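You operate a simulated robot arm through the tools that you are given. There is no shell and no other tool.

Carry out the task below with a simulated robot arm. There is one attempt and no reset: what you move stays moved.

JOB
Lay the small book named on the wrap card in the four-flap box and fold it shut.
Fine: flaps 1, 2, 3, 4 in turn; turn the wooden toggle over flap 4.

Only the result counts: the job must be done as asked and must still hold three seconds after the hand-in. Knocking over, shifting, dropping, spilling or breaking anything else fails it. Flat cloth is picked up by pressing the open fingertips on it (5 to 10 N) and closing them slowly along it; thin cloth reads only 2 to 8 mm in the jaws.

ROBOT AND FRAMES
A 7-joint arm with a two-finger parallel gripper, fixed in place. Base frame: the origin is on the floor under the middle of its stand, x ahead of it, y to its left, z up; the work surface is at about z = 0.8. Readings come in m, degrees, newtons and seconds.
It reaches about 1.479 m from its shoulder. Its first joint turns from -166.0 to 166.0 degrees. Payload 4.4 kg.
The TCP is the grasp point between the finger pads, 0.023 m short of the fingertips. In the tool frame z runs along the fingers and y along their closing line. The gripper opens to 0.094 m. The fingers are 0.038 m wide and 0.01 m thick; the gripper's body (0.054 by 0.096 m) begins 0.039 m behind the TCP.
Orientation is that of the tool frame in the base frame, as [roll, pitch, yaw] about the fixed x, y, z axes, in that order (R = Rz(yaw) Ry(pitch) Rx(roll)). With the fingers straight down and closing along the base's y, the tool's x points along the base's -x, its y along +y and its z along -z.

CONTROLS
- The arm moves only by the tool step_arm. Its argument "rows" is text: rows parted by semicolons, each of 7 numbers parted by spaces: the shift along the tool's x, y, z in units of 300 mm (1.0 is 300 mm), then the turn, a rotation vector about the tool's x, y, z in units of 90 degrees (1.0 is 90 degrees), then the opening in per cent of the stroke, from 0 (shut) to 100 (fully open). In form: tx ty tz ax ay az grip; .... A call has 1 to 20 rows; each row is the pose to reach, as a shift and turn from the pose commanded when the call began, along the tool's axes at that moment. A call with a number of a shift or a turn outside -1 to 1 is refused whole. Rows are played at 5 a second. More than 0.05 m and 8.6 degrees between two rows, or a gripper value outside its range, and nothing of the call is played. A pose out of reach is approached as far as the arm can. The call stops where the force on the tool passes 90 N (or 10 N more than at its start, if that is more) or the arm is blocked; 0.2 s more then pass. Each finger travels about 0.072 m/s and halts on what it meets, pressing with about 28 N; the grip force reading is that of the motor and also rises with nothing between the fingers. The clock runs only during rows and for 0.2 s after the last one: add rows that repeat a pose to give the fingers time. It gives the time, the measured TCP pose, the force on the tool (base axes), the opening and the grip force at its end, in the units of the frame above (readings bear some noise), with the torque about the TCP (base axes, N m) and any sound that the robot's microphone picked up.
- Cameras (640 x 400 px; columns grow to the right, rows downward): "scene" is fixed at [0.2189, -0.5008, 1.4165]; the picture's right is [0.80, -0.60, 0.00], its down [-0.34, -0.45, -0.83] and it looks along [0.50, 0.66, -0.56] (base axes); focal length 349 px, centre (320, 200). "wrist" rides on the gripper at [0.086, 0.016, -0.074] in the tool frame; the picture's right is [-0.18, 0.98, 0.00], its down [-0.58, -0.11, -0.81] and it looks along [-0.79, -0.15, 0.59] (tool axes); focal length 243 px, centre (320, 200). There is no depth. A picture from a camera that has moved, and an enlarged one, comes with that camera's place and axes in the base frame and with its lens.
- camera(camera): a new picture of that camera. It takes no simulated time.
- close_up(camera, box): a new picture of the part [left, top, right, bottom] of that camera's present view, enlarged. It takes no simulated time.
- hand_in(): hands the job in; it is judged then, once.

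Nothing tells you positions but the pictures and the camera data. Unless the task says otherwise, let go and move clear before handing in.

The tools are called after ">>>" as name(argument=value, ...) on one line, values as JSON. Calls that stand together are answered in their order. step_arm: Moves the arm, as the interface text tells. Its arguments: {"type":"object","properties":{"rows":{"type":"string"}},"required":["rows"]} The other tools are called the same way: camera (camera) takes a picture; close_up (camera, box) takes an enlarged picture of a part of a camera's view; hand_in () hands the job in.

At the start:

```text
t: 0.0
tool_pos: [0.5473, 0.2398, 1.1621]
tool_rot: [-180.0, 0.0, -180.0]
contact_force: [0.0, 0.1, 0.3]
wrist_torque: [0.02, -0.03, 0.01]
width: 0.0937
finger_force: 0.0
```

scene: 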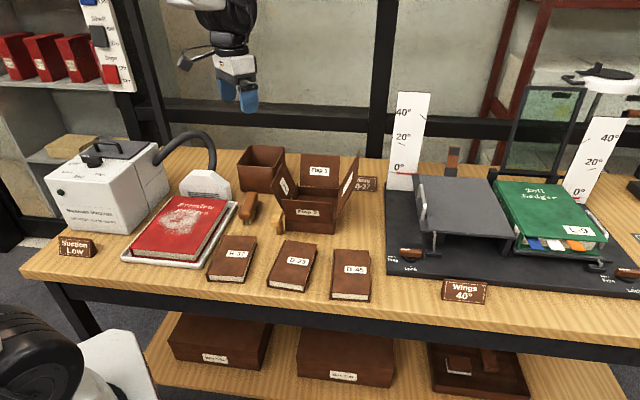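
wrist: 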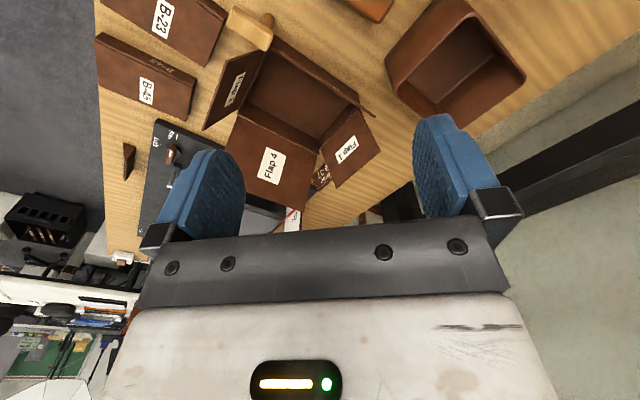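

I see a bench with three small books in front, a four-flap box behind them, and a card partly hidden behind the box. I'll zoom in to read the card, the labels and the toggle.

>>> close_up(camera="scene", box=[200, 130, 400, 310])

>>> close_up(camera="scene", box=[260, 140, 390, 240])

>>> close_up(camera="wrist", box=[90, 0, 410, 220])

>>> camera(camera="wrist")

```text
2.22 times, centred on (300, 220) of scene
camera zoom: at [0.2189, -0.5008, 1.4165], right [0.8, -0.6, 0.0], down [-0.34, -0.45, -0.83], along [0.5, 0.66, -0.56], focal length 776 px, centre (364, 156)
```

zoom: 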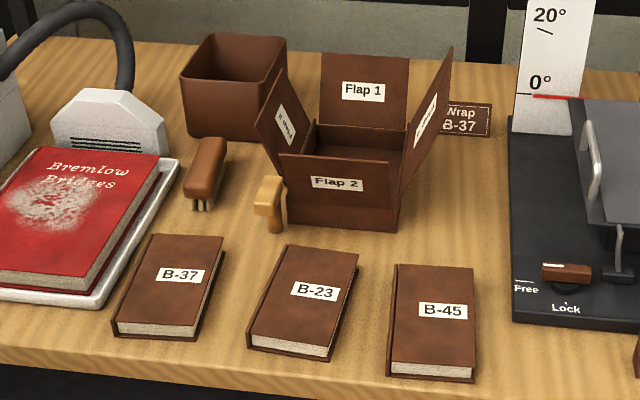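

```text
4.00 times, centred on (325, 190) of scene
camera zoom: at [0.2189, -0.5008, 1.4165], right [0.8, -0.6, 0.0], down [-0.34, -0.45, -0.83], along [0.5, 0.66, -0.56], focal length 1396 px, centre (300, 240)
```

zoom: 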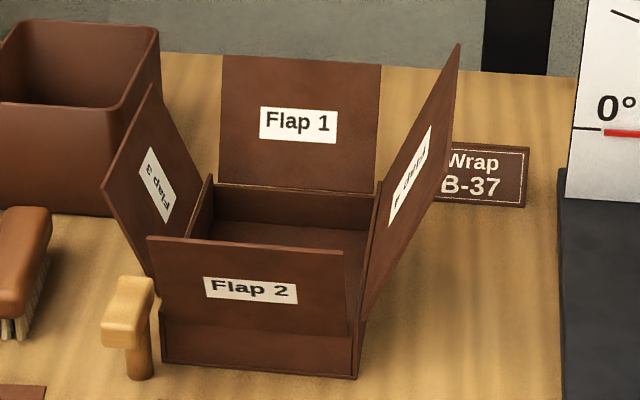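

```text
1.82 times, centred on (250, 110) of wrist
camera zoom: at [0.4615, 0.2557, 1.2361], right [0.18, 0.98, 0.0], down [0.58, -0.11, 0.81], along [0.79, -0.15, -0.59], focal length 441 px, centre (447, 364)
```

zoom: 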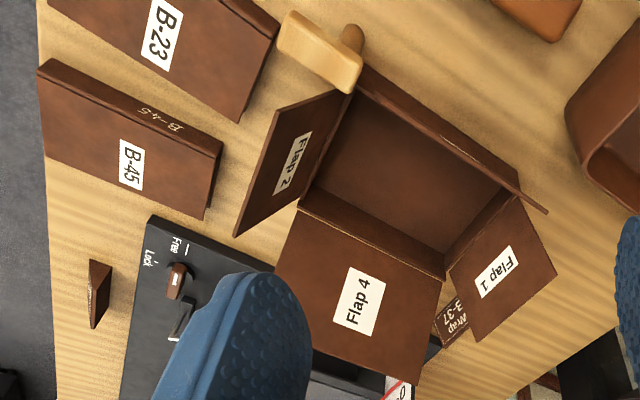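

```text
taken
camera wrist: at [0.4615, 0.2557, 1.2361], right [0.18, 0.98, 0.0], down [0.58, -0.11, 0.81], along [0.79, -0.15, -0.59], focal length 243 px, centre (320, 200)
```

wrist: 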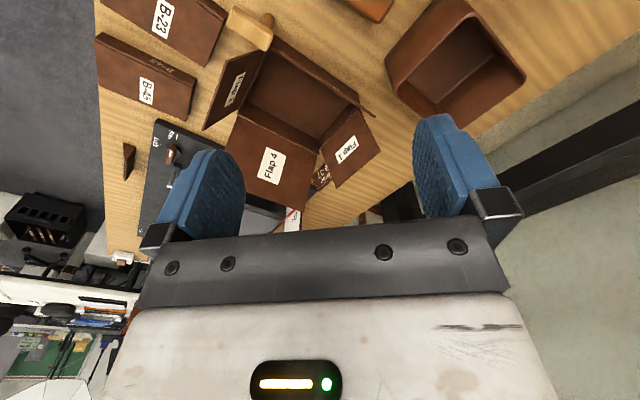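

The wrap card reads B-37, which is the leftmost book. I'll take detailed close-ups of that book, the box and the toggle so I can measure them.

>>> close_up(camera="scene", box=[190, 225, 270, 290])

>>> close_up(camera="scene", box=[265, 195, 315, 245])

>>> close_up(camera="scene", box=[340, 160, 390, 200])

>>> close_up(camera="wrist", box=[200, 0, 400, 125])

```text
6.15 times, centred on (230, 258) of scene
camera zoom: at [0.2189, -0.5008, 1.4165], right [0.8, -0.6, 0.0], down [-0.34, -0.45, -0.83], along [0.5, 0.66, -0.56], focal length 2148 px, centre (874, -154)
```

zoom: 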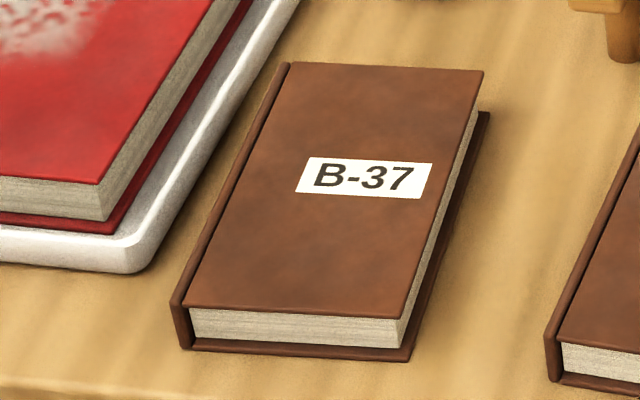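

```text
8.00 times, centred on (290, 220) of scene
camera zoom: at [0.2189, -0.5008, 1.4165], right [0.8, -0.6, 0.0], down [-0.34, -0.45, -0.83], along [0.5, 0.66, -0.56], focal length 2792 px, centre (560, 40)
```

zoom: 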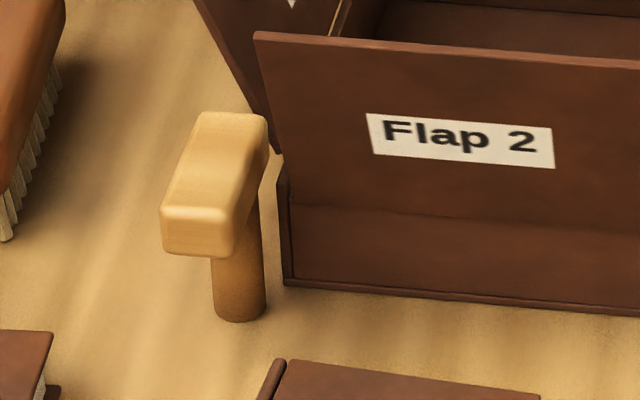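

```text
10.00 times, centred on (365, 180) of scene
camera zoom: at [0.2189, -0.5008, 1.4165], right [0.8, -0.6, 0.0], down [-0.34, -0.45, -0.83], along [0.5, 0.66, -0.56], focal length 3491 px, centre (-130, 400)
```

zoom: 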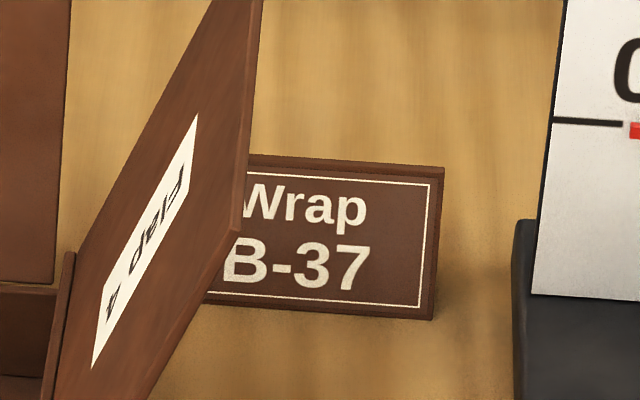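

```text
3.20 times, centred on (300, 62) of wrist
camera zoom: at [0.4615, 0.2557, 1.2361], right [0.18, 0.98, 0.0], down [0.58, -0.11, 0.81], along [0.79, -0.15, -0.59], focal length 776 px, centre (384, 640)
```

zoom: 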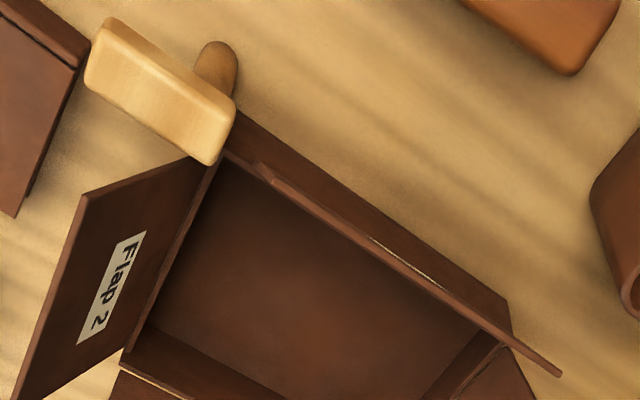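

B-37 is confirmed. The toggle's bar points toward the bench front on a post beside the box's front-left corner, and the bench runs at about 45° to the base frame. I'll move the wrist camera to a spot in front of the box for a second viewpoint.

>>> step_arm(rows="0.005 -0.095 0.026 0 0 -0.0625 100; 0.010 -0.19 0.052 0 0 -0.125 100; 0.016 -0.286 0.078 0 0 -0.1875 100; 0.021 -0.381 0.104 0 0 -0.25 100; 0.026 -0.476 0.13 0 0 -0.3125 100; 0.032 -0.571 0.155 0 0 -0.375 100; 0.037 -0.667 0.181 0 0 -0.4375 100; 0.042 -0.762 0.207 0 0 -0.5 100")

>>> camera(camera="wrist")

>>> camera(camera="scene")

```text
t: 1.8
tool_pos: [0.5357, 0.0107, 1.101]
tool_rot: [179.9, -0.1, -135.0]
contact_force: [0.7, -0.4, -0.9]
wrist_torque: [0.02, -0.02, 0.01]
width: 0.0939
finger_force: 0.2
```

```text
taken
camera wrist: at [0.4631, -0.0386, 1.1744], right [-0.57, 0.82, 0.0], down [0.49, 0.34, 0.81], along [0.66, 0.46, -0.59], focal length 243 px, centre (320, 200)
```

wrist: 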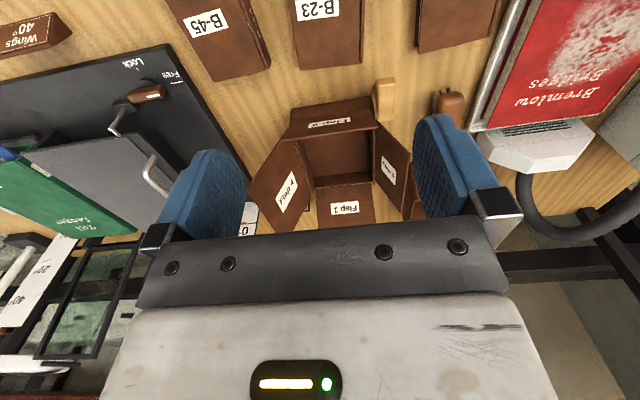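

```text
taken
```

scene: 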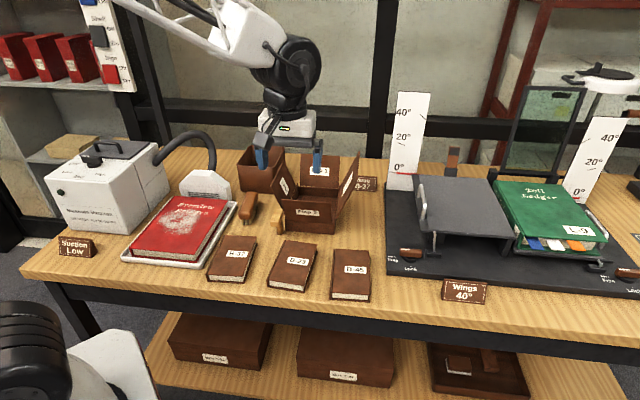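

The wrist view now shows the box from the front, upside down, with the books at the top of the image. I'll zoom in on the box, the toggle and B-37.

>>> close_up(camera="wrist", box=[240, 60, 440, 230])

>>> close_up(camera="wrist", box=[340, 0, 500, 130])

>>> close_up(camera="wrist", box=[350, 60, 430, 130])

```text
2.35 times, centred on (340, 145) of wrist
camera zoom: at [0.4631, -0.0386, 1.1744], right [-0.57, 0.82, 0.0], down [0.49, 0.34, 0.81], along [0.66, 0.46, -0.59], focal length 571 px, centre (273, 329)
```

zoom: 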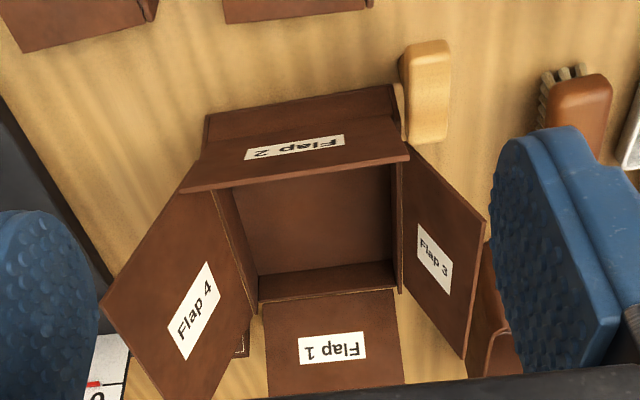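

```text
3.08 times, centred on (420, 65) of wrist
camera zoom: at [0.4631, -0.0386, 1.1744], right [-0.57, 0.82, 0.0], down [0.49, 0.34, 0.81], along [0.66, 0.46, -0.59], focal length 746 px, centre (12, 615)
```

zoom: 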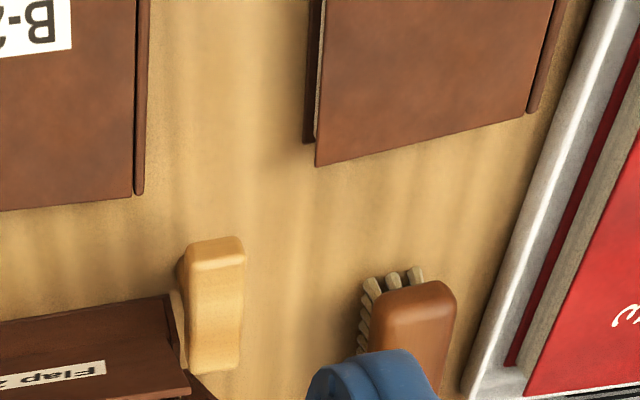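

```text
5.71 times, centred on (390, 95) of wrist
camera zoom: at [0.4631, -0.0386, 1.1744], right [-0.57, 0.82, 0.0], down [0.49, 0.34, 0.81], along [0.66, 0.46, -0.59], focal length 1386 px, centre (-80, 800)
```

zoom: 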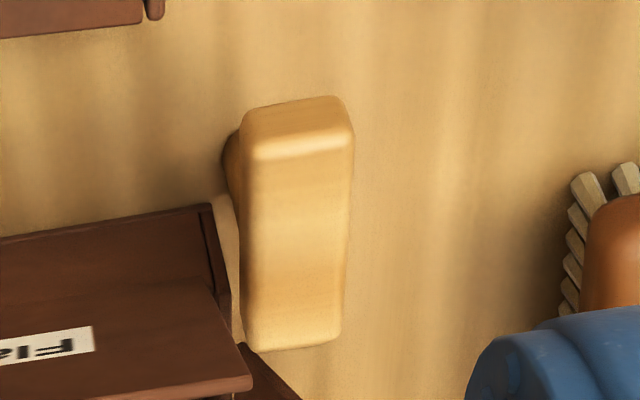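

The scene camera and the wrist camera disagree by a few millimetres. I'll calibrate the scene camera on the fingertips, since I know where those are.

>>> close_up(camera="scene", box=[245, 120, 335, 180])

>>> close_up(camera="wrist", box=[400, 0, 500, 60])

```text
6.67 times, centred on (290, 150) of scene
camera zoom: at [0.2189, -0.5008, 1.4165], right [0.8, -0.6, 0.0], down [-0.34, -0.45, -0.83], along [0.5, 0.66, -0.56], focal length 2327 px, centre (520, 533)
```

zoom: 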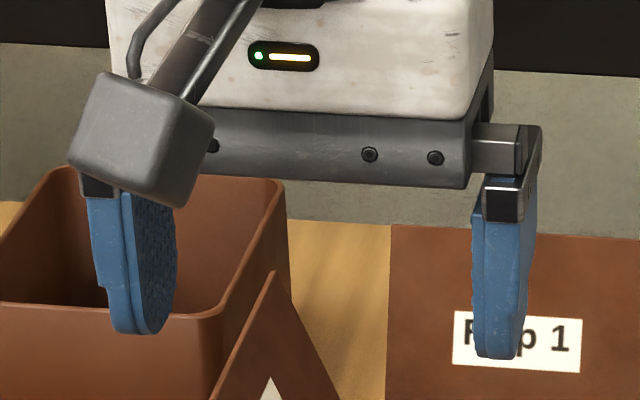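

```text
6.40 times, centred on (450, 30) of wrist
camera zoom: at [0.4631, -0.0386, 1.1744], right [-0.57, 0.82, 0.0], down [0.49, 0.34, 0.81], along [0.66, 0.46, -0.59], focal length 1553 px, centre (-512, 1288)
```

zoom: 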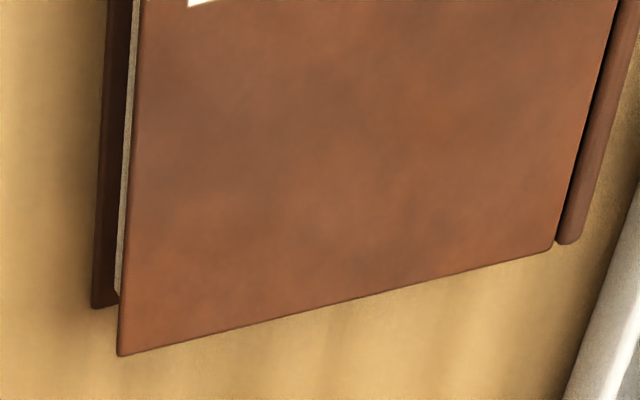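

Corrected with the fingertips, the bench top looks nearer z≈0.81. B-37 is centred at about (0.43, 0.13), is about 88×142×22 mm, and is turned about 4° from the bench axes. I'll move above it, aligned to it.

>>> step_arm(rows="-0.005 0.087 0.083 0 0 -0.008 100; -0.010 0.173 0.167 0 0 -0.016 100; -0.014 0.26 0.25 0 0 -0.024 100; -0.019 0.347 0.333 0 0 -0.032 100; -0.024 0.433 0.417 0 0 -0.04 100; -0.029 0.52 0.5 0 0 -0.0444 100; -0.029 0.52 0.5 0 0 -0.0444 100")

>>> camera(camera="wrist")

>>> camera(camera="scene")

>>> close_up(camera="scene", box=[180, 180, 300, 290])

```text
t: 3.4
tool_pos: [0.4321, 0.1273, 0.9503]
tool_rot: [180.0, 0.0, -131.0]
contact_force: [0.1, 1.1, 0.6]
wrist_torque: [0.02, 0.0, 0.01]
width: 0.0942
finger_force: 0.0
```

```text
taken
camera wrist: at [0.3642, 0.0736, 1.0253], right [-0.62, 0.78, 0.0], down [0.46, 0.37, 0.81], along [0.63, 0.5, -0.59], focal length 243 px, centre (320, 200)
```

wrist: 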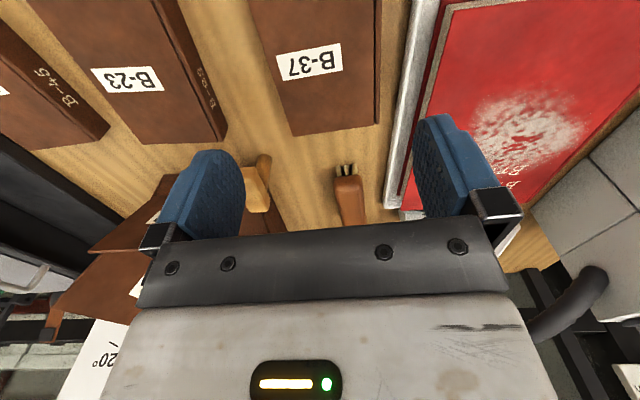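

```text
taken
```

scene: 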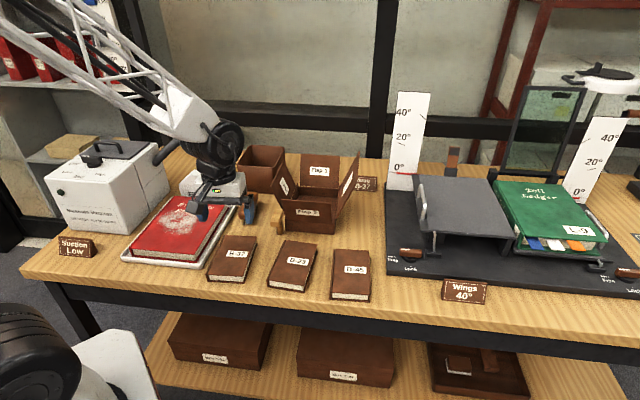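

```text
3.64 times, centred on (240, 235) of scene
camera zoom: at [0.2189, -0.5008, 1.4165], right [0.8, -0.6, 0.0], down [-0.34, -0.45, -0.83], along [0.5, 0.66, -0.56], focal length 1269 px, centre (611, 73)
```

zoom: 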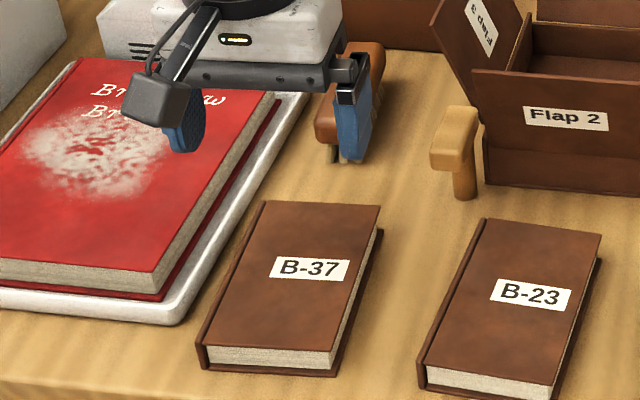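

The gripper is above B-37. I'll zoom the wrist camera onto the book to check side-to-side centring and yaw before lowering.

>>> close_up(camera="wrist", box=[230, 0, 430, 150])

>>> close_up(camera="scene", box=[195, 225, 265, 285])

```text
2.67 times, centred on (330, 75) of wrist
camera zoom: at [0.3642, 0.0736, 1.0253], right [-0.62, 0.78, 0.0], down [0.46, 0.37, 0.81], along [0.63, 0.5, -0.59], focal length 647 px, centre (293, 533)
```

zoom: 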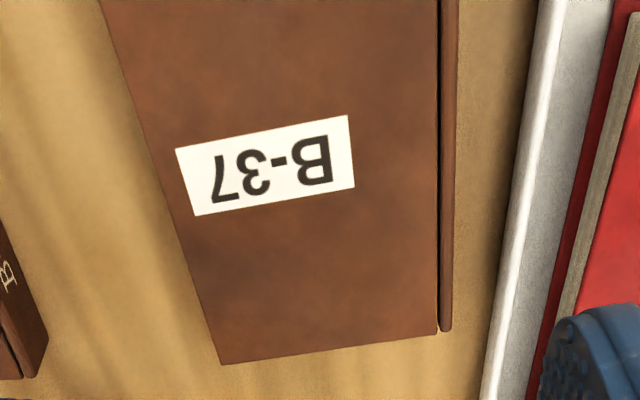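

```text
6.67 times, centred on (230, 255) of scene
camera zoom: at [0.2189, -0.5008, 1.4165], right [0.8, -0.6, 0.0], down [-0.34, -0.45, -0.83], along [0.5, 0.66, -0.56], focal length 2327 px, centre (920, -167)
```

zoom: 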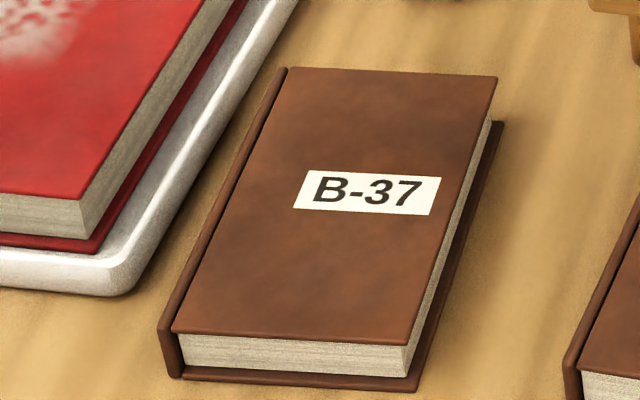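

The yaw matches to within about half a degree and the lateral offset is only about 3.5 mm. I'll correct that and lower to just above the cover, then check finger clearance against the book and the tray.

>>> step_arm(rows="0.004 0.0117 0.1 0 0 0 100; 0.008 0.0117 0.2 0 0 0 100; 0.01 0.0117 0.27 0 0 0 100; 0.01 0.0117 0.29 0 0 0 100; 0.01 0.0117 0.29 0 0 0 100")

>>> camera(camera="wrist")

>>> close_up(camera="scene", box=[180, 195, 280, 285])

```text
t: 4.6
tool_pos: [0.4265, 0.128, 0.8616]
tool_rot: [-180.0, 0.1, -130.9]
contact_force: [0.6, 0.3, -0.3]
wrist_torque: [0.02, 0.02, -0.02]
width: 0.0938
finger_force: 0.1
```

```text
taken
camera wrist: at [0.3584, 0.0732, 0.9362], right [-0.62, 0.78, 0.0], down [0.46, 0.37, 0.81], along [0.63, 0.5, -0.59], focal length 243 px, centre (320, 200)
```

wrist: 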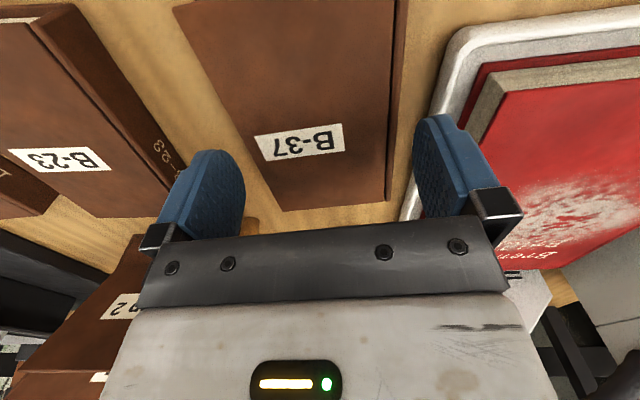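

```text
4.44 times, centred on (230, 240) of scene
camera zoom: at [0.2189, -0.5008, 1.4165], right [0.8, -0.6, 0.0], down [-0.34, -0.45, -0.83], along [0.5, 0.66, -0.56], focal length 1551 px, centre (720, 22)
```

zoom: 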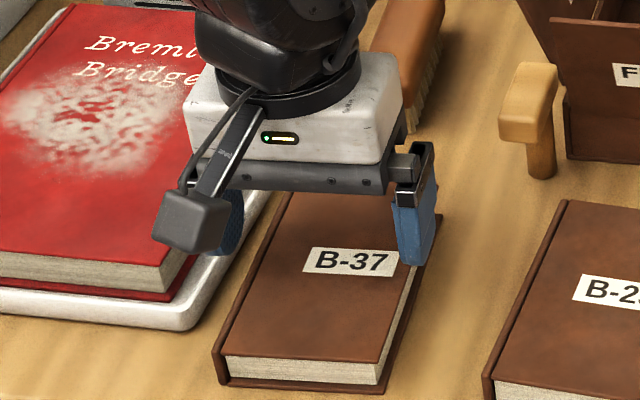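

>>> close_up(camera="wrist", box=[150, 90, 290, 250])

>>> close_up(camera="wrist", box=[370, 80, 500, 230])

```text
2.50 times, centred on (220, 170) of wrist
camera zoom: at [0.3584, 0.0732, 0.9362], right [-0.62, 0.78, 0.0], down [0.46, 0.37, 0.81], along [0.63, 0.5, -0.59], focal length 606 px, centre (570, 275)
```

zoom: 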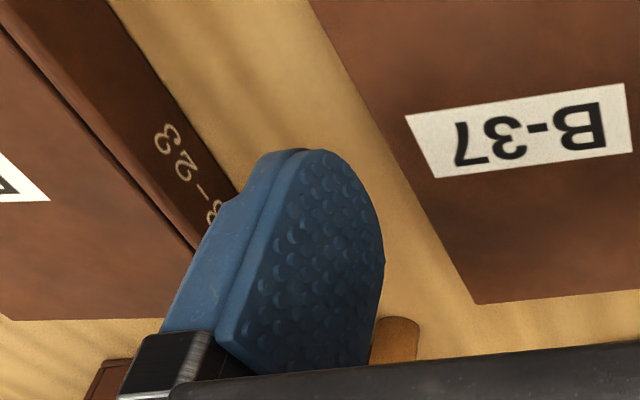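

```text
2.67 times, centred on (435, 155) of wrist
camera zoom: at [0.3584, 0.0732, 0.9362], right [-0.62, 0.78, 0.0], down [0.46, 0.37, 0.81], along [0.63, 0.5, -0.59], focal length 647 px, centre (13, 320)
```

zoom: 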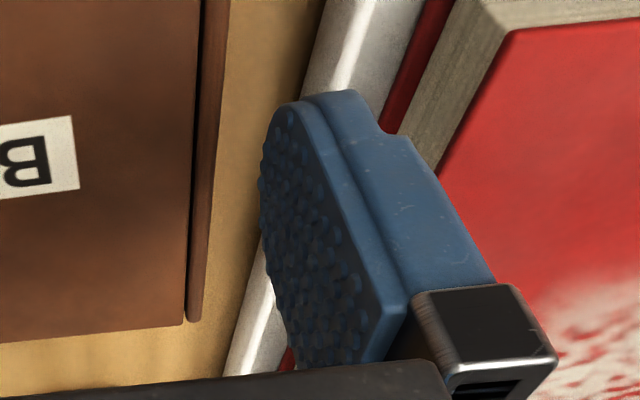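

The book appears centred between the fingers, with about 3 mm clearance each side and about 5 mm to the tray rim. I'll lower in small steps while watching the force.

>>> step_arm(rows="0 0 0.02 0 0 0 100; 0 0 0.04 0 0 0 100; 0 0 0.055 0 0 0 100; 0 0 0.055 0 0 0 100")

>>> close_up(camera="scene", box=[190, 205, 270, 265])

```text
t: 5.6
tool_pos: [0.4266, 0.1258, 0.8466]
tool_rot: [-179.9, 0.0, -131.1]
contact_force: [0.0, 0.0, 0.7]
wrist_torque: [-0.03, 0.01, 0.0]
width: 0.0941
finger_force: 0.0
```

```text
6.67 times, centred on (230, 235) of scene
camera zoom: at [0.2189, -0.5008, 1.4165], right [0.8, -0.6, 0.0], down [-0.34, -0.45, -0.83], along [0.5, 0.66, -0.56], focal length 2327 px, centre (920, -33)
```

zoom: 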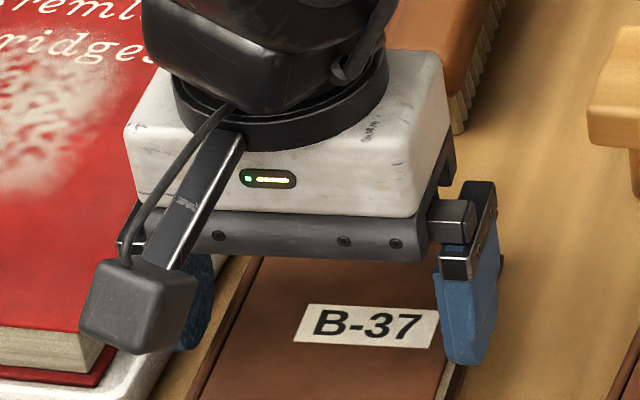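

No contact yet with the tips level with the cover. I'll lower further alongside the book.

>>> step_arm(rows="0 0 0.015 0 0 0 100; 0 0 0.03 0 0 0 100; 0 0 0.045 0 0 0 100; 0 0 0.054 0 0 0 100; 0 0 0.054 0 0 0 100")

>>> close_up(camera="scene", box=[190, 205, 270, 285])

>>> camera(camera="wrist")

```text
t: 6.8
tool_pos: [0.4266, 0.1275, 0.8302]
tool_rot: [-179.9, 0.0, -131.0]
contact_force: [-0.4, 0.3, -0.2]
wrist_torque: [0.02, 0.0, 0.02]
width: 0.0939
finger_force: 0.1
```

```text
5.00 times, centred on (230, 245) of scene
camera zoom: at [0.2189, -0.5008, 1.4165], right [0.8, -0.6, 0.0], down [-0.34, -0.45, -0.83], along [0.5, 0.66, -0.56], focal length 1745 px, centre (770, -25)
```

zoom: 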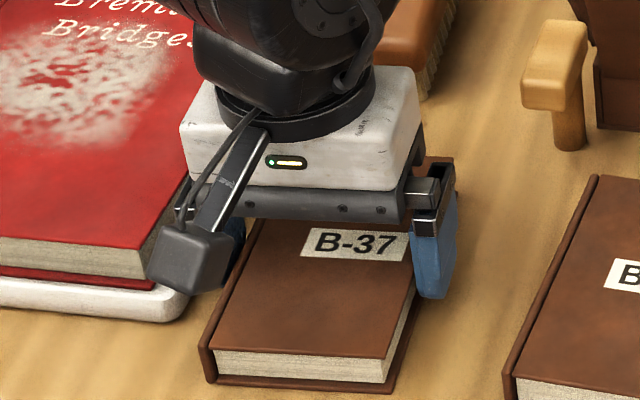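

```text
taken
camera wrist: at [0.3582, 0.073, 0.9039], right [-0.62, 0.78, 0.0], down [0.46, 0.37, 0.81], along [0.63, 0.5, -0.59], focal length 243 px, centre (320, 200)
```

wrist: 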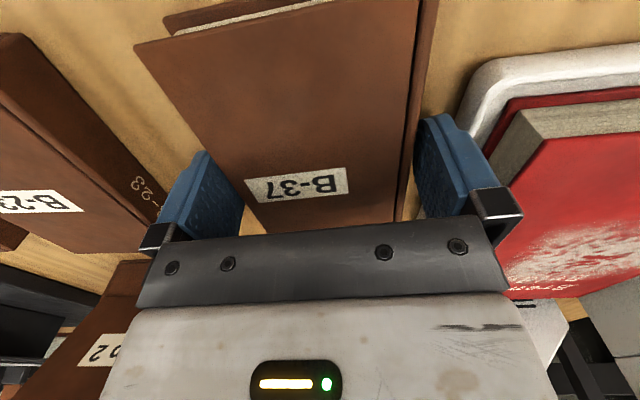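

The fingers straddle the book. I'll close on it.

>>> step_arm(rows="0 0 0 0 0 0 90; 0 0 0 0 0 0 80; 0 0 0 0 0 0 60; 0 0 0 0 0 0 60; 0 0 0 0 0 0 60")

>>> camera(camera="wrist")

```text
t: 8.0
tool_pos: [0.4255, 0.1276, 0.8303]
tool_rot: [180.0, 0.0, -130.9]
contact_force: [1.2, 0.0, 2.0]
wrist_torque: [0.01, -0.04, -0.11]
width: 0.0876
finger_force: 27.8
```

```text
taken
camera wrist: at [0.3582, 0.073, 0.904], right [-0.62, 0.78, 0.0], down [0.46, 0.37, 0.81], along [0.63, 0.5, -0.59], focal length 243 px, centre (320, 200)
```

wrist: 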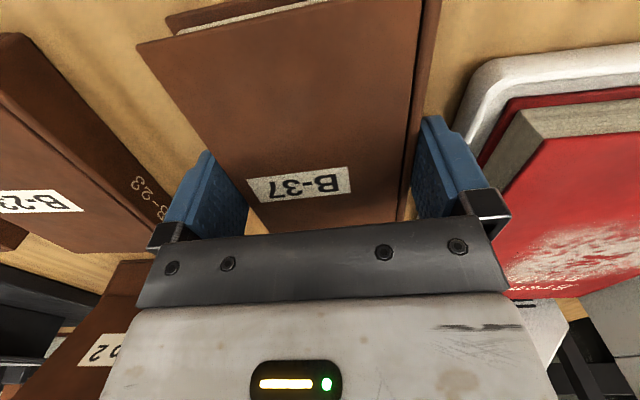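

The grip works, with a width of 87.6 mm. But with this grip the camera housing would pass very close to flap 2 inside the box. I'll regrip about 22 mm further toward the book's back end to gain clearance.

>>> step_arm(rows="0 0 0 0 0 0 100; 0 0 0 0 0 0 100; -0.02 0 0 0 0 0 100; -0.045 0 0 0 0 0 100; -0.073 0 0 0 0 0 100; -0.073 0 0 0 0 0 100")

>>> close_up(camera="wrist", box=[150, 0, 510, 225])

>>> close_up(camera="scene", box=[190, 205, 270, 285])

```text
t: 9.4
tool_pos: [0.4401, 0.1438, 0.8291]
tool_rot: [-180.0, 0.0, -131.0]
contact_force: [0.6, -0.2, 0.5]
wrist_torque: [0.01, 0.0, 0.02]
width: 0.0939
finger_force: 0.0
```

```text
1.78 times, centred on (330, 112) of wrist
camera zoom: at [0.3726, 0.0901, 0.9036], right [-0.62, 0.78, 0.0], down [0.46, 0.37, 0.81], along [0.63, 0.5, -0.59], focal length 431 px, centre (302, 356)
```

zoom: 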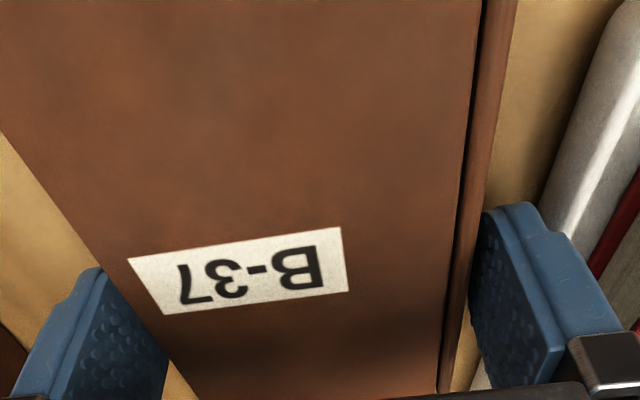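

```text
5.00 times, centred on (230, 245) of scene
camera zoom: at [0.2189, -0.5008, 1.4165], right [0.8, -0.6, 0.0], down [-0.34, -0.45, -0.83], along [0.5, 0.66, -0.56], focal length 1745 px, centre (770, -25)
```

zoom: 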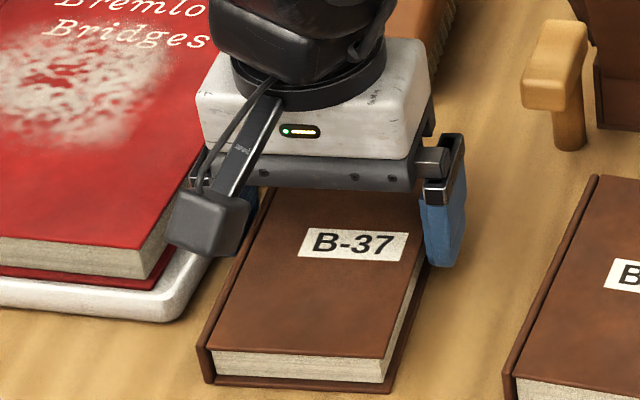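

The fingers are still clear on both sides. I'll close on the book and lift slightly to test the hold.

>>> step_arm(rows="0 0 0 0 0 0 90; 0 0 0 0 0 0 75; 0 0 0 0 0 0 60; 0 0 0 0 0 0 60; 0 0 0 0 0 0 60; 0 0 -0.02 0 0 0 60; 0 0 -0.05 0 0 0 60; 0 0 -0.08 0 0 0 60; 0 0 -0.08 0 0 0 60")

>>> camera(camera="wrist")

>>> close_up(camera="scene", box=[180, 185, 280, 285])

```text
t: 11.4
tool_pos: [0.4404, 0.1431, 0.8536]
tool_rot: [180.0, 0.1, -131.0]
contact_force: [-0.4, -0.3, 0.7]
wrist_torque: [-0.01, 0.0, 0.0]
width: 0.0563
finger_force: 0.0
```

```text
taken
camera wrist: at [0.3725, 0.0896, 0.9281], right [-0.62, 0.78, 0.0], down [0.46, 0.37, 0.81], along [0.63, 0.5, -0.59], focal length 243 px, centre (320, 200)
```

wrist: 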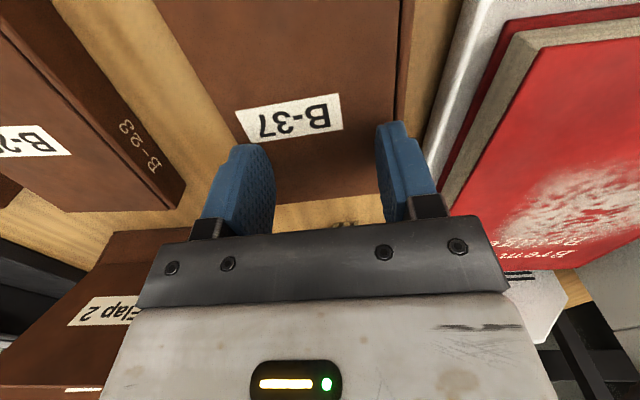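

```text
4.00 times, centred on (230, 235) of scene
camera zoom: at [0.2189, -0.5008, 1.4165], right [0.8, -0.6, 0.0], down [-0.34, -0.45, -0.83], along [0.5, 0.66, -0.56], focal length 1396 px, centre (680, 60)
```

zoom: 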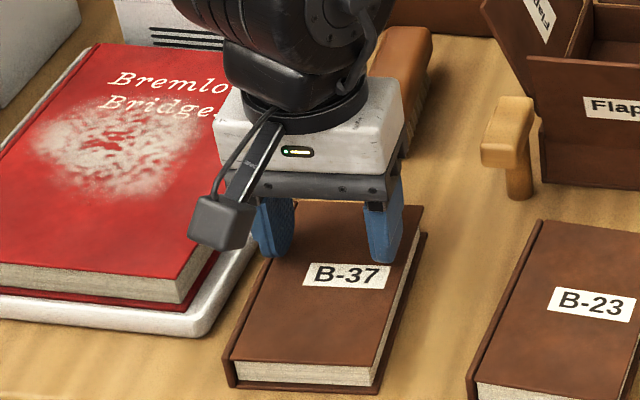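

The fingers slipped off. They were probably only touching the top cover board. The book stayed put and nothing else moved. I'll raise, reopen, re-check alignment, and grip lower and nearer the book's centre.

>>> step_arm(rows="0 0 -0.02 0 0 0 60; 0.012 0 -0.03 0 0 0 80; 0.025 0 -0.03 0 0 0 100; 0.035 0 -0.03 0 0 0 100; 0.035 0 -0.03 0 0 0 100")

>>> close_up(camera="wrist", box=[150, 0, 510, 225])

>>> close_up(camera="scene", box=[190, 205, 270, 285])

```text
t: 12.6
tool_pos: [0.4327, 0.135, 0.8625]
tool_rot: [179.9, 0.0, -131.0]
contact_force: [0.1, -0.1, 0.2]
wrist_torque: [0.03, -0.01, 0.0]
width: 0.0937
finger_force: 0.1
```

```text
1.78 times, centred on (330, 112) of wrist
camera zoom: at [0.365, 0.0811, 0.9367], right [-0.62, 0.78, 0.0], down [0.46, 0.37, 0.81], along [0.63, 0.5, -0.59], focal length 431 px, centre (302, 356)
```

zoom: 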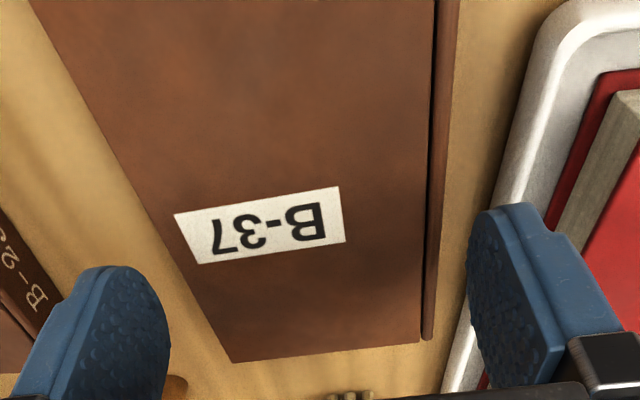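

```text
5.00 times, centred on (230, 245) of scene
camera zoom: at [0.2189, -0.5008, 1.4165], right [0.8, -0.6, 0.0], down [-0.34, -0.45, -0.83], along [0.5, 0.66, -0.56], focal length 1745 px, centre (770, -25)
```

zoom: 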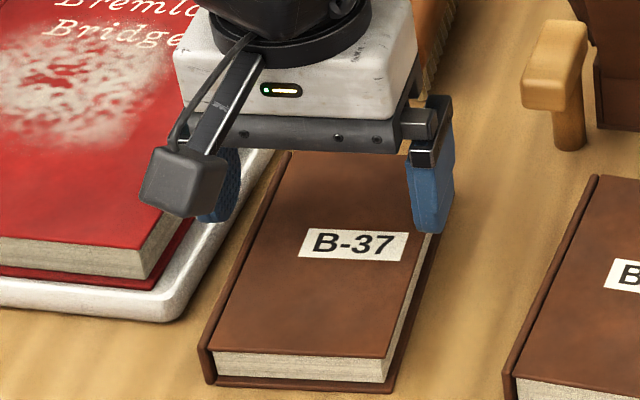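

The book is unmoved, with at most about 1° of yaw difference. I'll correct the yaw and lower alongside it until nearly at the table.

>>> step_arm(rows="0 0 0.025 0 0 -0.009 100; 0 0 0.05 0 0 -0.009 100; 0 0 0.075 0 0 -0.009 100; 0 0 0.1 0 0 -0.009 100; 0 0 0.11 0 0 -0.009 100; 0 0 0.115 0 0 -0.009 100; 0 0 0.115 0 0 -0.009 100")

```text
t: 14.2
tool_pos: [0.4319, 0.1351, 0.8284]
tool_rot: [-180.0, 0.0, -130.2]
contact_force: [-0.1, 1.2, 0.1]
wrist_torque: [0.01, -0.01, 0.02]
width: 0.0939
finger_force: 0.0
```

>>> step_arm(rows="0 0 0.003 0 0 0 100; 0 0 0.006 0 0 0 100; 0 0 0.006 0 0 0 100")

>>> close_up(camera="scene", box=[225, 225, 275, 275])

```text
t: 15.0
tool_pos: [0.4336, 0.1368, 0.8262]
tool_rot: [-180.0, -0.1, -130.2]
contact_force: [-0.1, -0.5, 0.6]
wrist_torque: [-0.01, 0.01, 0.02]
width: 0.0944
finger_force: 0.1
```

```text
8.00 times, centred on (250, 250) of scene
camera zoom: at [0.2189, -0.5008, 1.4165], right [0.8, -0.6, 0.0], down [-0.34, -0.45, -0.83], along [0.5, 0.66, -0.56], focal length 2792 px, centre (880, -200)
```

zoom: 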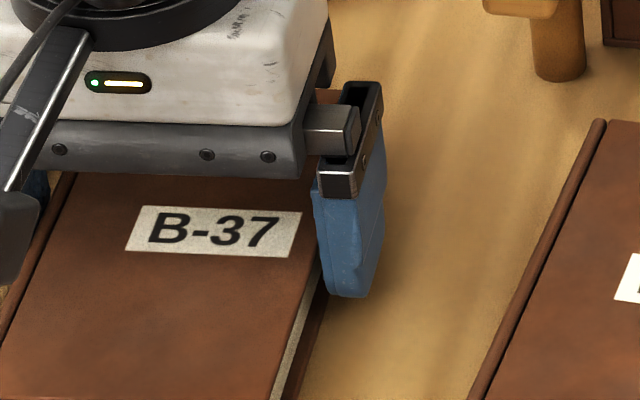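

>>> step_arm(rows="0 0 0.003 0 0 0 100; 0 0 0.006 0 0 0 100; 0 0 0.006 0 0 0 100")

```text
t: 15.8
tool_pos: [0.4328, 0.1364, 0.8245]
tool_rot: [-180.0, 0.0, -130.1]
contact_force: [-0.1, 0.1, -0.1]
wrist_torque: [0.01, 0.01, 0.0]
width: 0.0941
finger_force: 0.1
```

>>> step_arm(rows="0 0 0.003 0 0 0 100; 0 0 0.003 0 0 0 100")

```text
t: 16.4
tool_pos: [0.4343, 0.1372, 0.8222]
tool_rot: [180.0, 0.1, -130.2]
contact_force: [0.1, 0.0, -0.4]
wrist_torque: [0.02, 0.0, 0.01]
width: 0.0937
finger_force: 0.0
```

The tips are now essentially at table level beside both cover boards. I'll close and lift just a few millimetres to test.

>>> step_arm(rows="0 0 0 0 0 0 95; 0 0 0 0 0 0 85; 0 0 0 0 0 0 50; 0 0 0 0 0 0 20; 0 0 0 0 0 0 0; 0 0 0 0 0 0 0")

>>> close_up(camera="wrist", box=[150, 0, 510, 225])

```text
t: 17.8
tool_pos: [0.4338, 0.1359, 0.8242]
tool_rot: [-180.0, 0.0, -130.2]
contact_force: [-0.4, -0.4, 1.0]
wrist_torque: [-0.02, -0.07, -0.14]
width: 0.0878
finger_force: 28.0
```

```text
1.78 times, centred on (330, 112) of wrist
camera zoom: at [0.366, 0.0807, 0.898], right [-0.63, 0.78, 0.0], down [0.46, 0.37, 0.81], along [0.62, 0.51, -0.59], focal length 431 px, centre (302, 356)
```

zoom: 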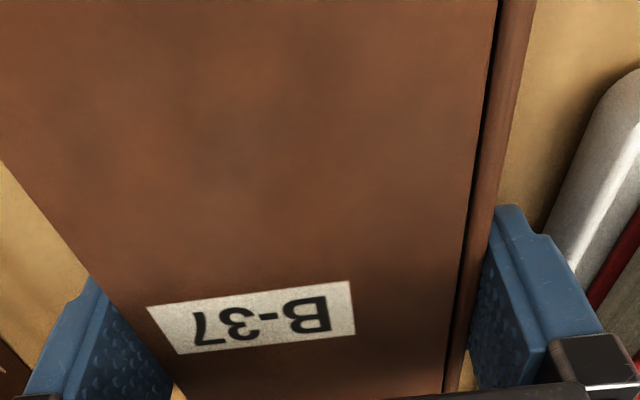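

>>> step_arm(rows="0 0 -0.003 0 0 0 0; 0 0 -0.006 0 0 0 0; 0 0 -0.01 0 0 0 0; 0 0 -0.014 0 0 0 0; 0 0 -0.018 0 0 0 0; 0 0 -0.018 0 0 0 0")

>>> close_up(camera="scene", box=[190, 205, 270, 285])

```text
t: 19.2
tool_pos: [0.4327, 0.1359, 0.8293]
tool_rot: [-180.0, 0.0, -130.3]
contact_force: [-0.2, -0.1, -2.5]
wrist_torque: [0.06, -0.01, 0.01]
width: 0.0877
finger_force: 28.0
```

```text
5.00 times, centred on (230, 245) of scene
camera zoom: at [0.2189, -0.5008, 1.4165], right [0.8, -0.6, 0.0], down [-0.34, -0.45, -0.83], along [0.5, 0.66, -0.56], focal length 1745 px, centre (770, -25)
```

zoom: 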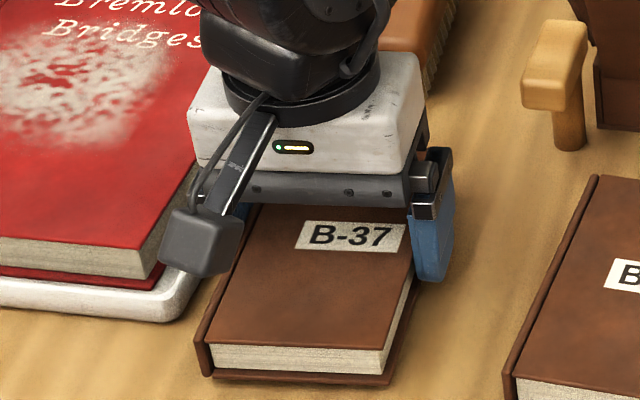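

The book is held: the force shows about 2.5 N of weight and the book rose with the fingers. I'll lift gradually higher and verify.

>>> step_arm(rows="0 0 -0.02 0 0 0 0; 0 0 -0.05 0 0 0 0; 0 0 -0.09 0 0 0 0; 0 0 -0.14 0 0 0 0; 0 0 -0.2 0 0 0 0; 0 0 -0.2 0 0 0 0")

>>> close_up(camera="scene", box=[180, 175, 290, 285])

>>> camera(camera="wrist")

```text
t: 20.6
tool_pos: [0.433, 0.1356, 0.8881]
tool_rot: [-179.9, 0.0, -130.2]
contact_force: [0.8, 0.3, -1.4]
wrist_torque: [0.04, -0.03, 0.0]
width: 0.0879
finger_force: 28.2
```

```text
3.64 times, centred on (235, 230) of scene
camera zoom: at [0.2189, -0.5008, 1.4165], right [0.8, -0.6, 0.0], down [-0.34, -0.45, -0.83], along [0.5, 0.66, -0.56], focal length 1269 px, centre (629, 91)
```

zoom: 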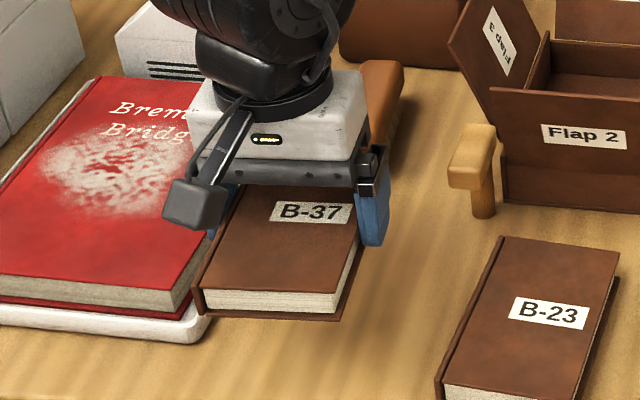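

```text
taken
camera wrist: at [0.3654, 0.0802, 0.9634], right [-0.63, 0.78, 0.0], down [0.46, 0.37, 0.81], along [0.63, 0.51, -0.59], focal length 243 px, centre (320, 200)
```

wrist: 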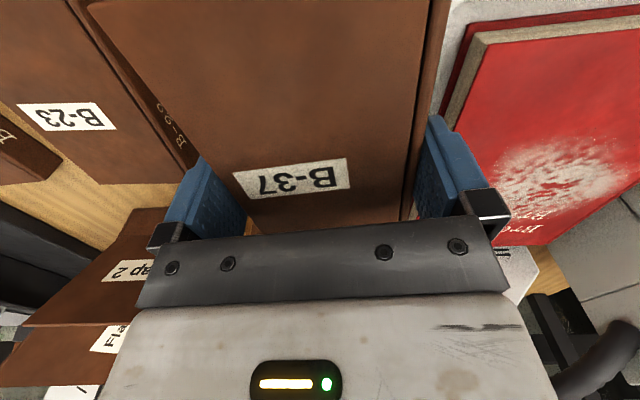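

The hold is stable. Before moving over the box, I'll take high-zoom pictures to fix its inner dimensions and centre.

>>> close_up(camera="scene", box=[270, 150, 365, 240])

>>> close_up(camera="scene", box=[295, 165, 360, 205])

```text
4.44 times, centred on (318, 195) of scene
camera zoom: at [0.2189, -0.5008, 1.4165], right [0.8, -0.6, 0.0], down [-0.34, -0.45, -0.83], along [0.5, 0.66, -0.56], focal length 1551 px, centre (331, 222)
```

zoom: 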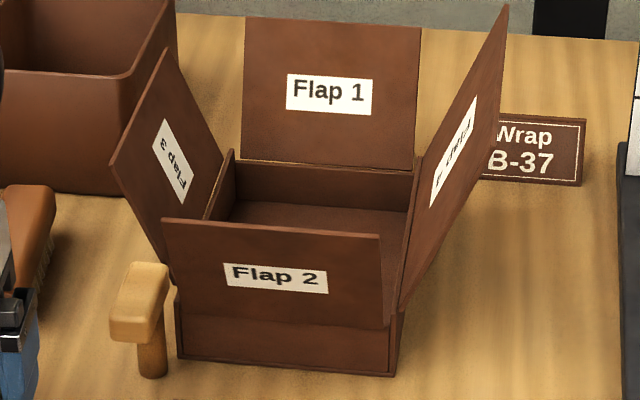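

```text
9.85 times, centred on (328, 185) of scene
camera zoom: at [0.2189, -0.5008, 1.4165], right [0.8, -0.6, 0.0], down [-0.34, -0.45, -0.83], along [0.5, 0.66, -0.56], focal length 3437 px, centre (246, 348)
```

zoom: 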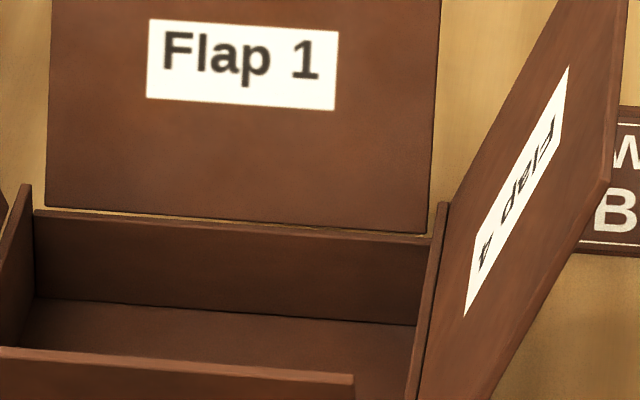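

Cross-calibrating both cameras, the box interior spans about 123×172 mm, centred near s1=0.378, s2=0.626 in bench axes, square with the bench. I'll raise the book well above the flaps.

>>> step_arm(rows="0 0 -0.08 0 0 0 0; 0 0 -0.18 0 0 0 0; 0 0 -0.28 0 0 0 0; 0 0 -0.38 0 0 0 0; 0 0 -0.48 0 0 0 0; 0 0 -0.57 0 0 0 0; 0 0 -0.64 0 0 0 0; 0 0 -0.64 0 0 0 0")

>>> camera(camera="scene")

```text
t: 22.4
tool_pos: [0.4308, 0.136, 1.0819]
tool_rot: [-180.0, 0.0, -130.2]
contact_force: [0.0, -0.3, -2.2]
wrist_torque: [0.03, -0.03, 0.01]
width: 0.0877
finger_force: 27.8
```

```text
taken
```

scene: 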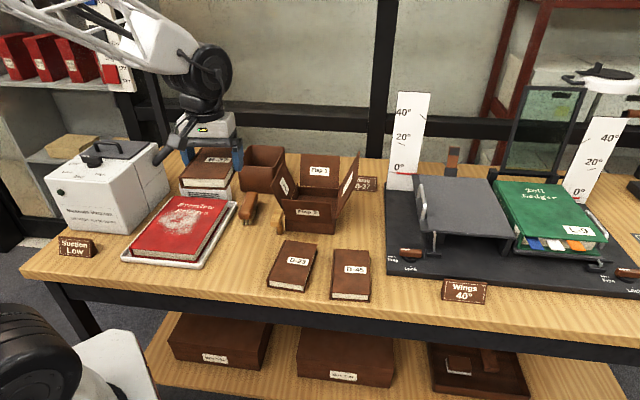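

The book is high and held. Next I'll carry it over the box while squaring the yaw to the bench axes.

>>> step_arm(rows="-0.0909 -0.0779 0 0 0 0.0067 0; -0.1819 -0.1557 0 0 0 0.0133 0; -0.2728 -0.2336 0 0 0 0.02 0; -0.3638 -0.3114 0 0 0 0.0267 0; -0.4547 -0.3893 0 0 0 0.0333 0; -0.5456 -0.4671 0 0 0 0.04 0; -0.6366 -0.545 0 0 0 0.0467 0; -0.7275 -0.6228 0 0 0 0.0533 0; -0.7275 -0.6228 0 0 0 0.0533 0")

>>> camera(camera="scene")

>>> camera(camera="wrist")

>>> close_up(camera="scene", box=[265, 80, 385, 240])

```text
t: 24.4
tool_pos: [0.7167, 0.1814, 1.0822]
tool_rot: [180.0, 0.1, -135.0]
contact_force: [-0.5, 0.1, -1.5]
wrist_torque: [0.04, 0.0, 0.0]
width: 0.0879
finger_force: 27.9
```

```text
taken
```

scene: 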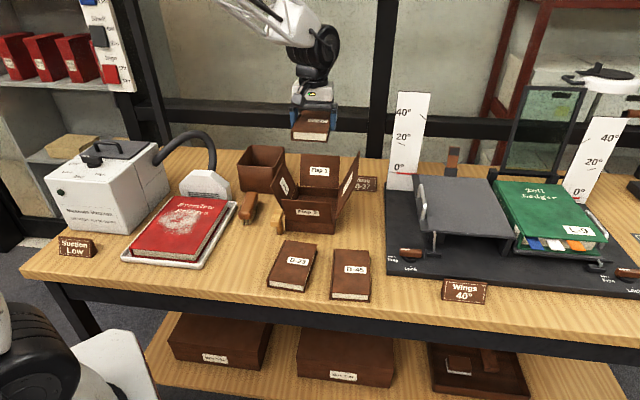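

```text
taken
camera wrist: at [0.6455, 0.1328, 1.1565], right [-0.56, 0.83, 0.0], down [0.49, 0.33, 0.81], along [0.67, 0.46, -0.59], focal length 243 px, centre (320, 200)
```

wrist: 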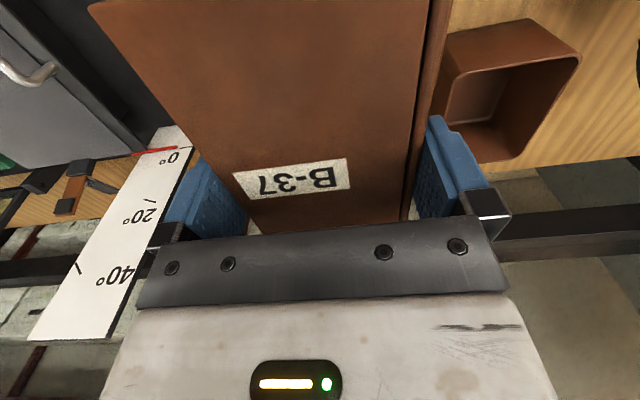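

```text
2.50 times, centred on (325, 160) of scene
camera zoom: at [0.2189, -0.5008, 1.4165], right [0.8, -0.6, 0.0], down [-0.34, -0.45, -0.83], along [0.5, 0.66, -0.56], focal length 873 px, centre (308, 300)
```

zoom: 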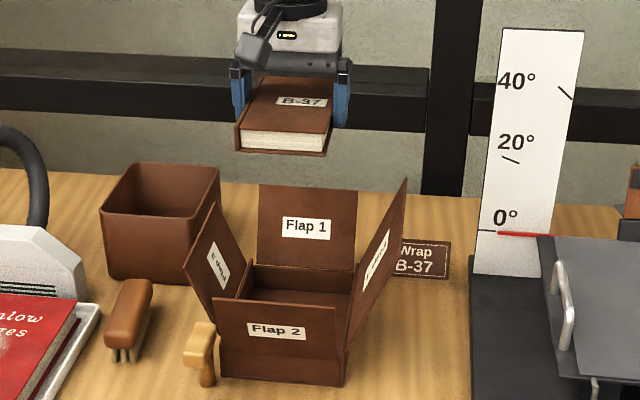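

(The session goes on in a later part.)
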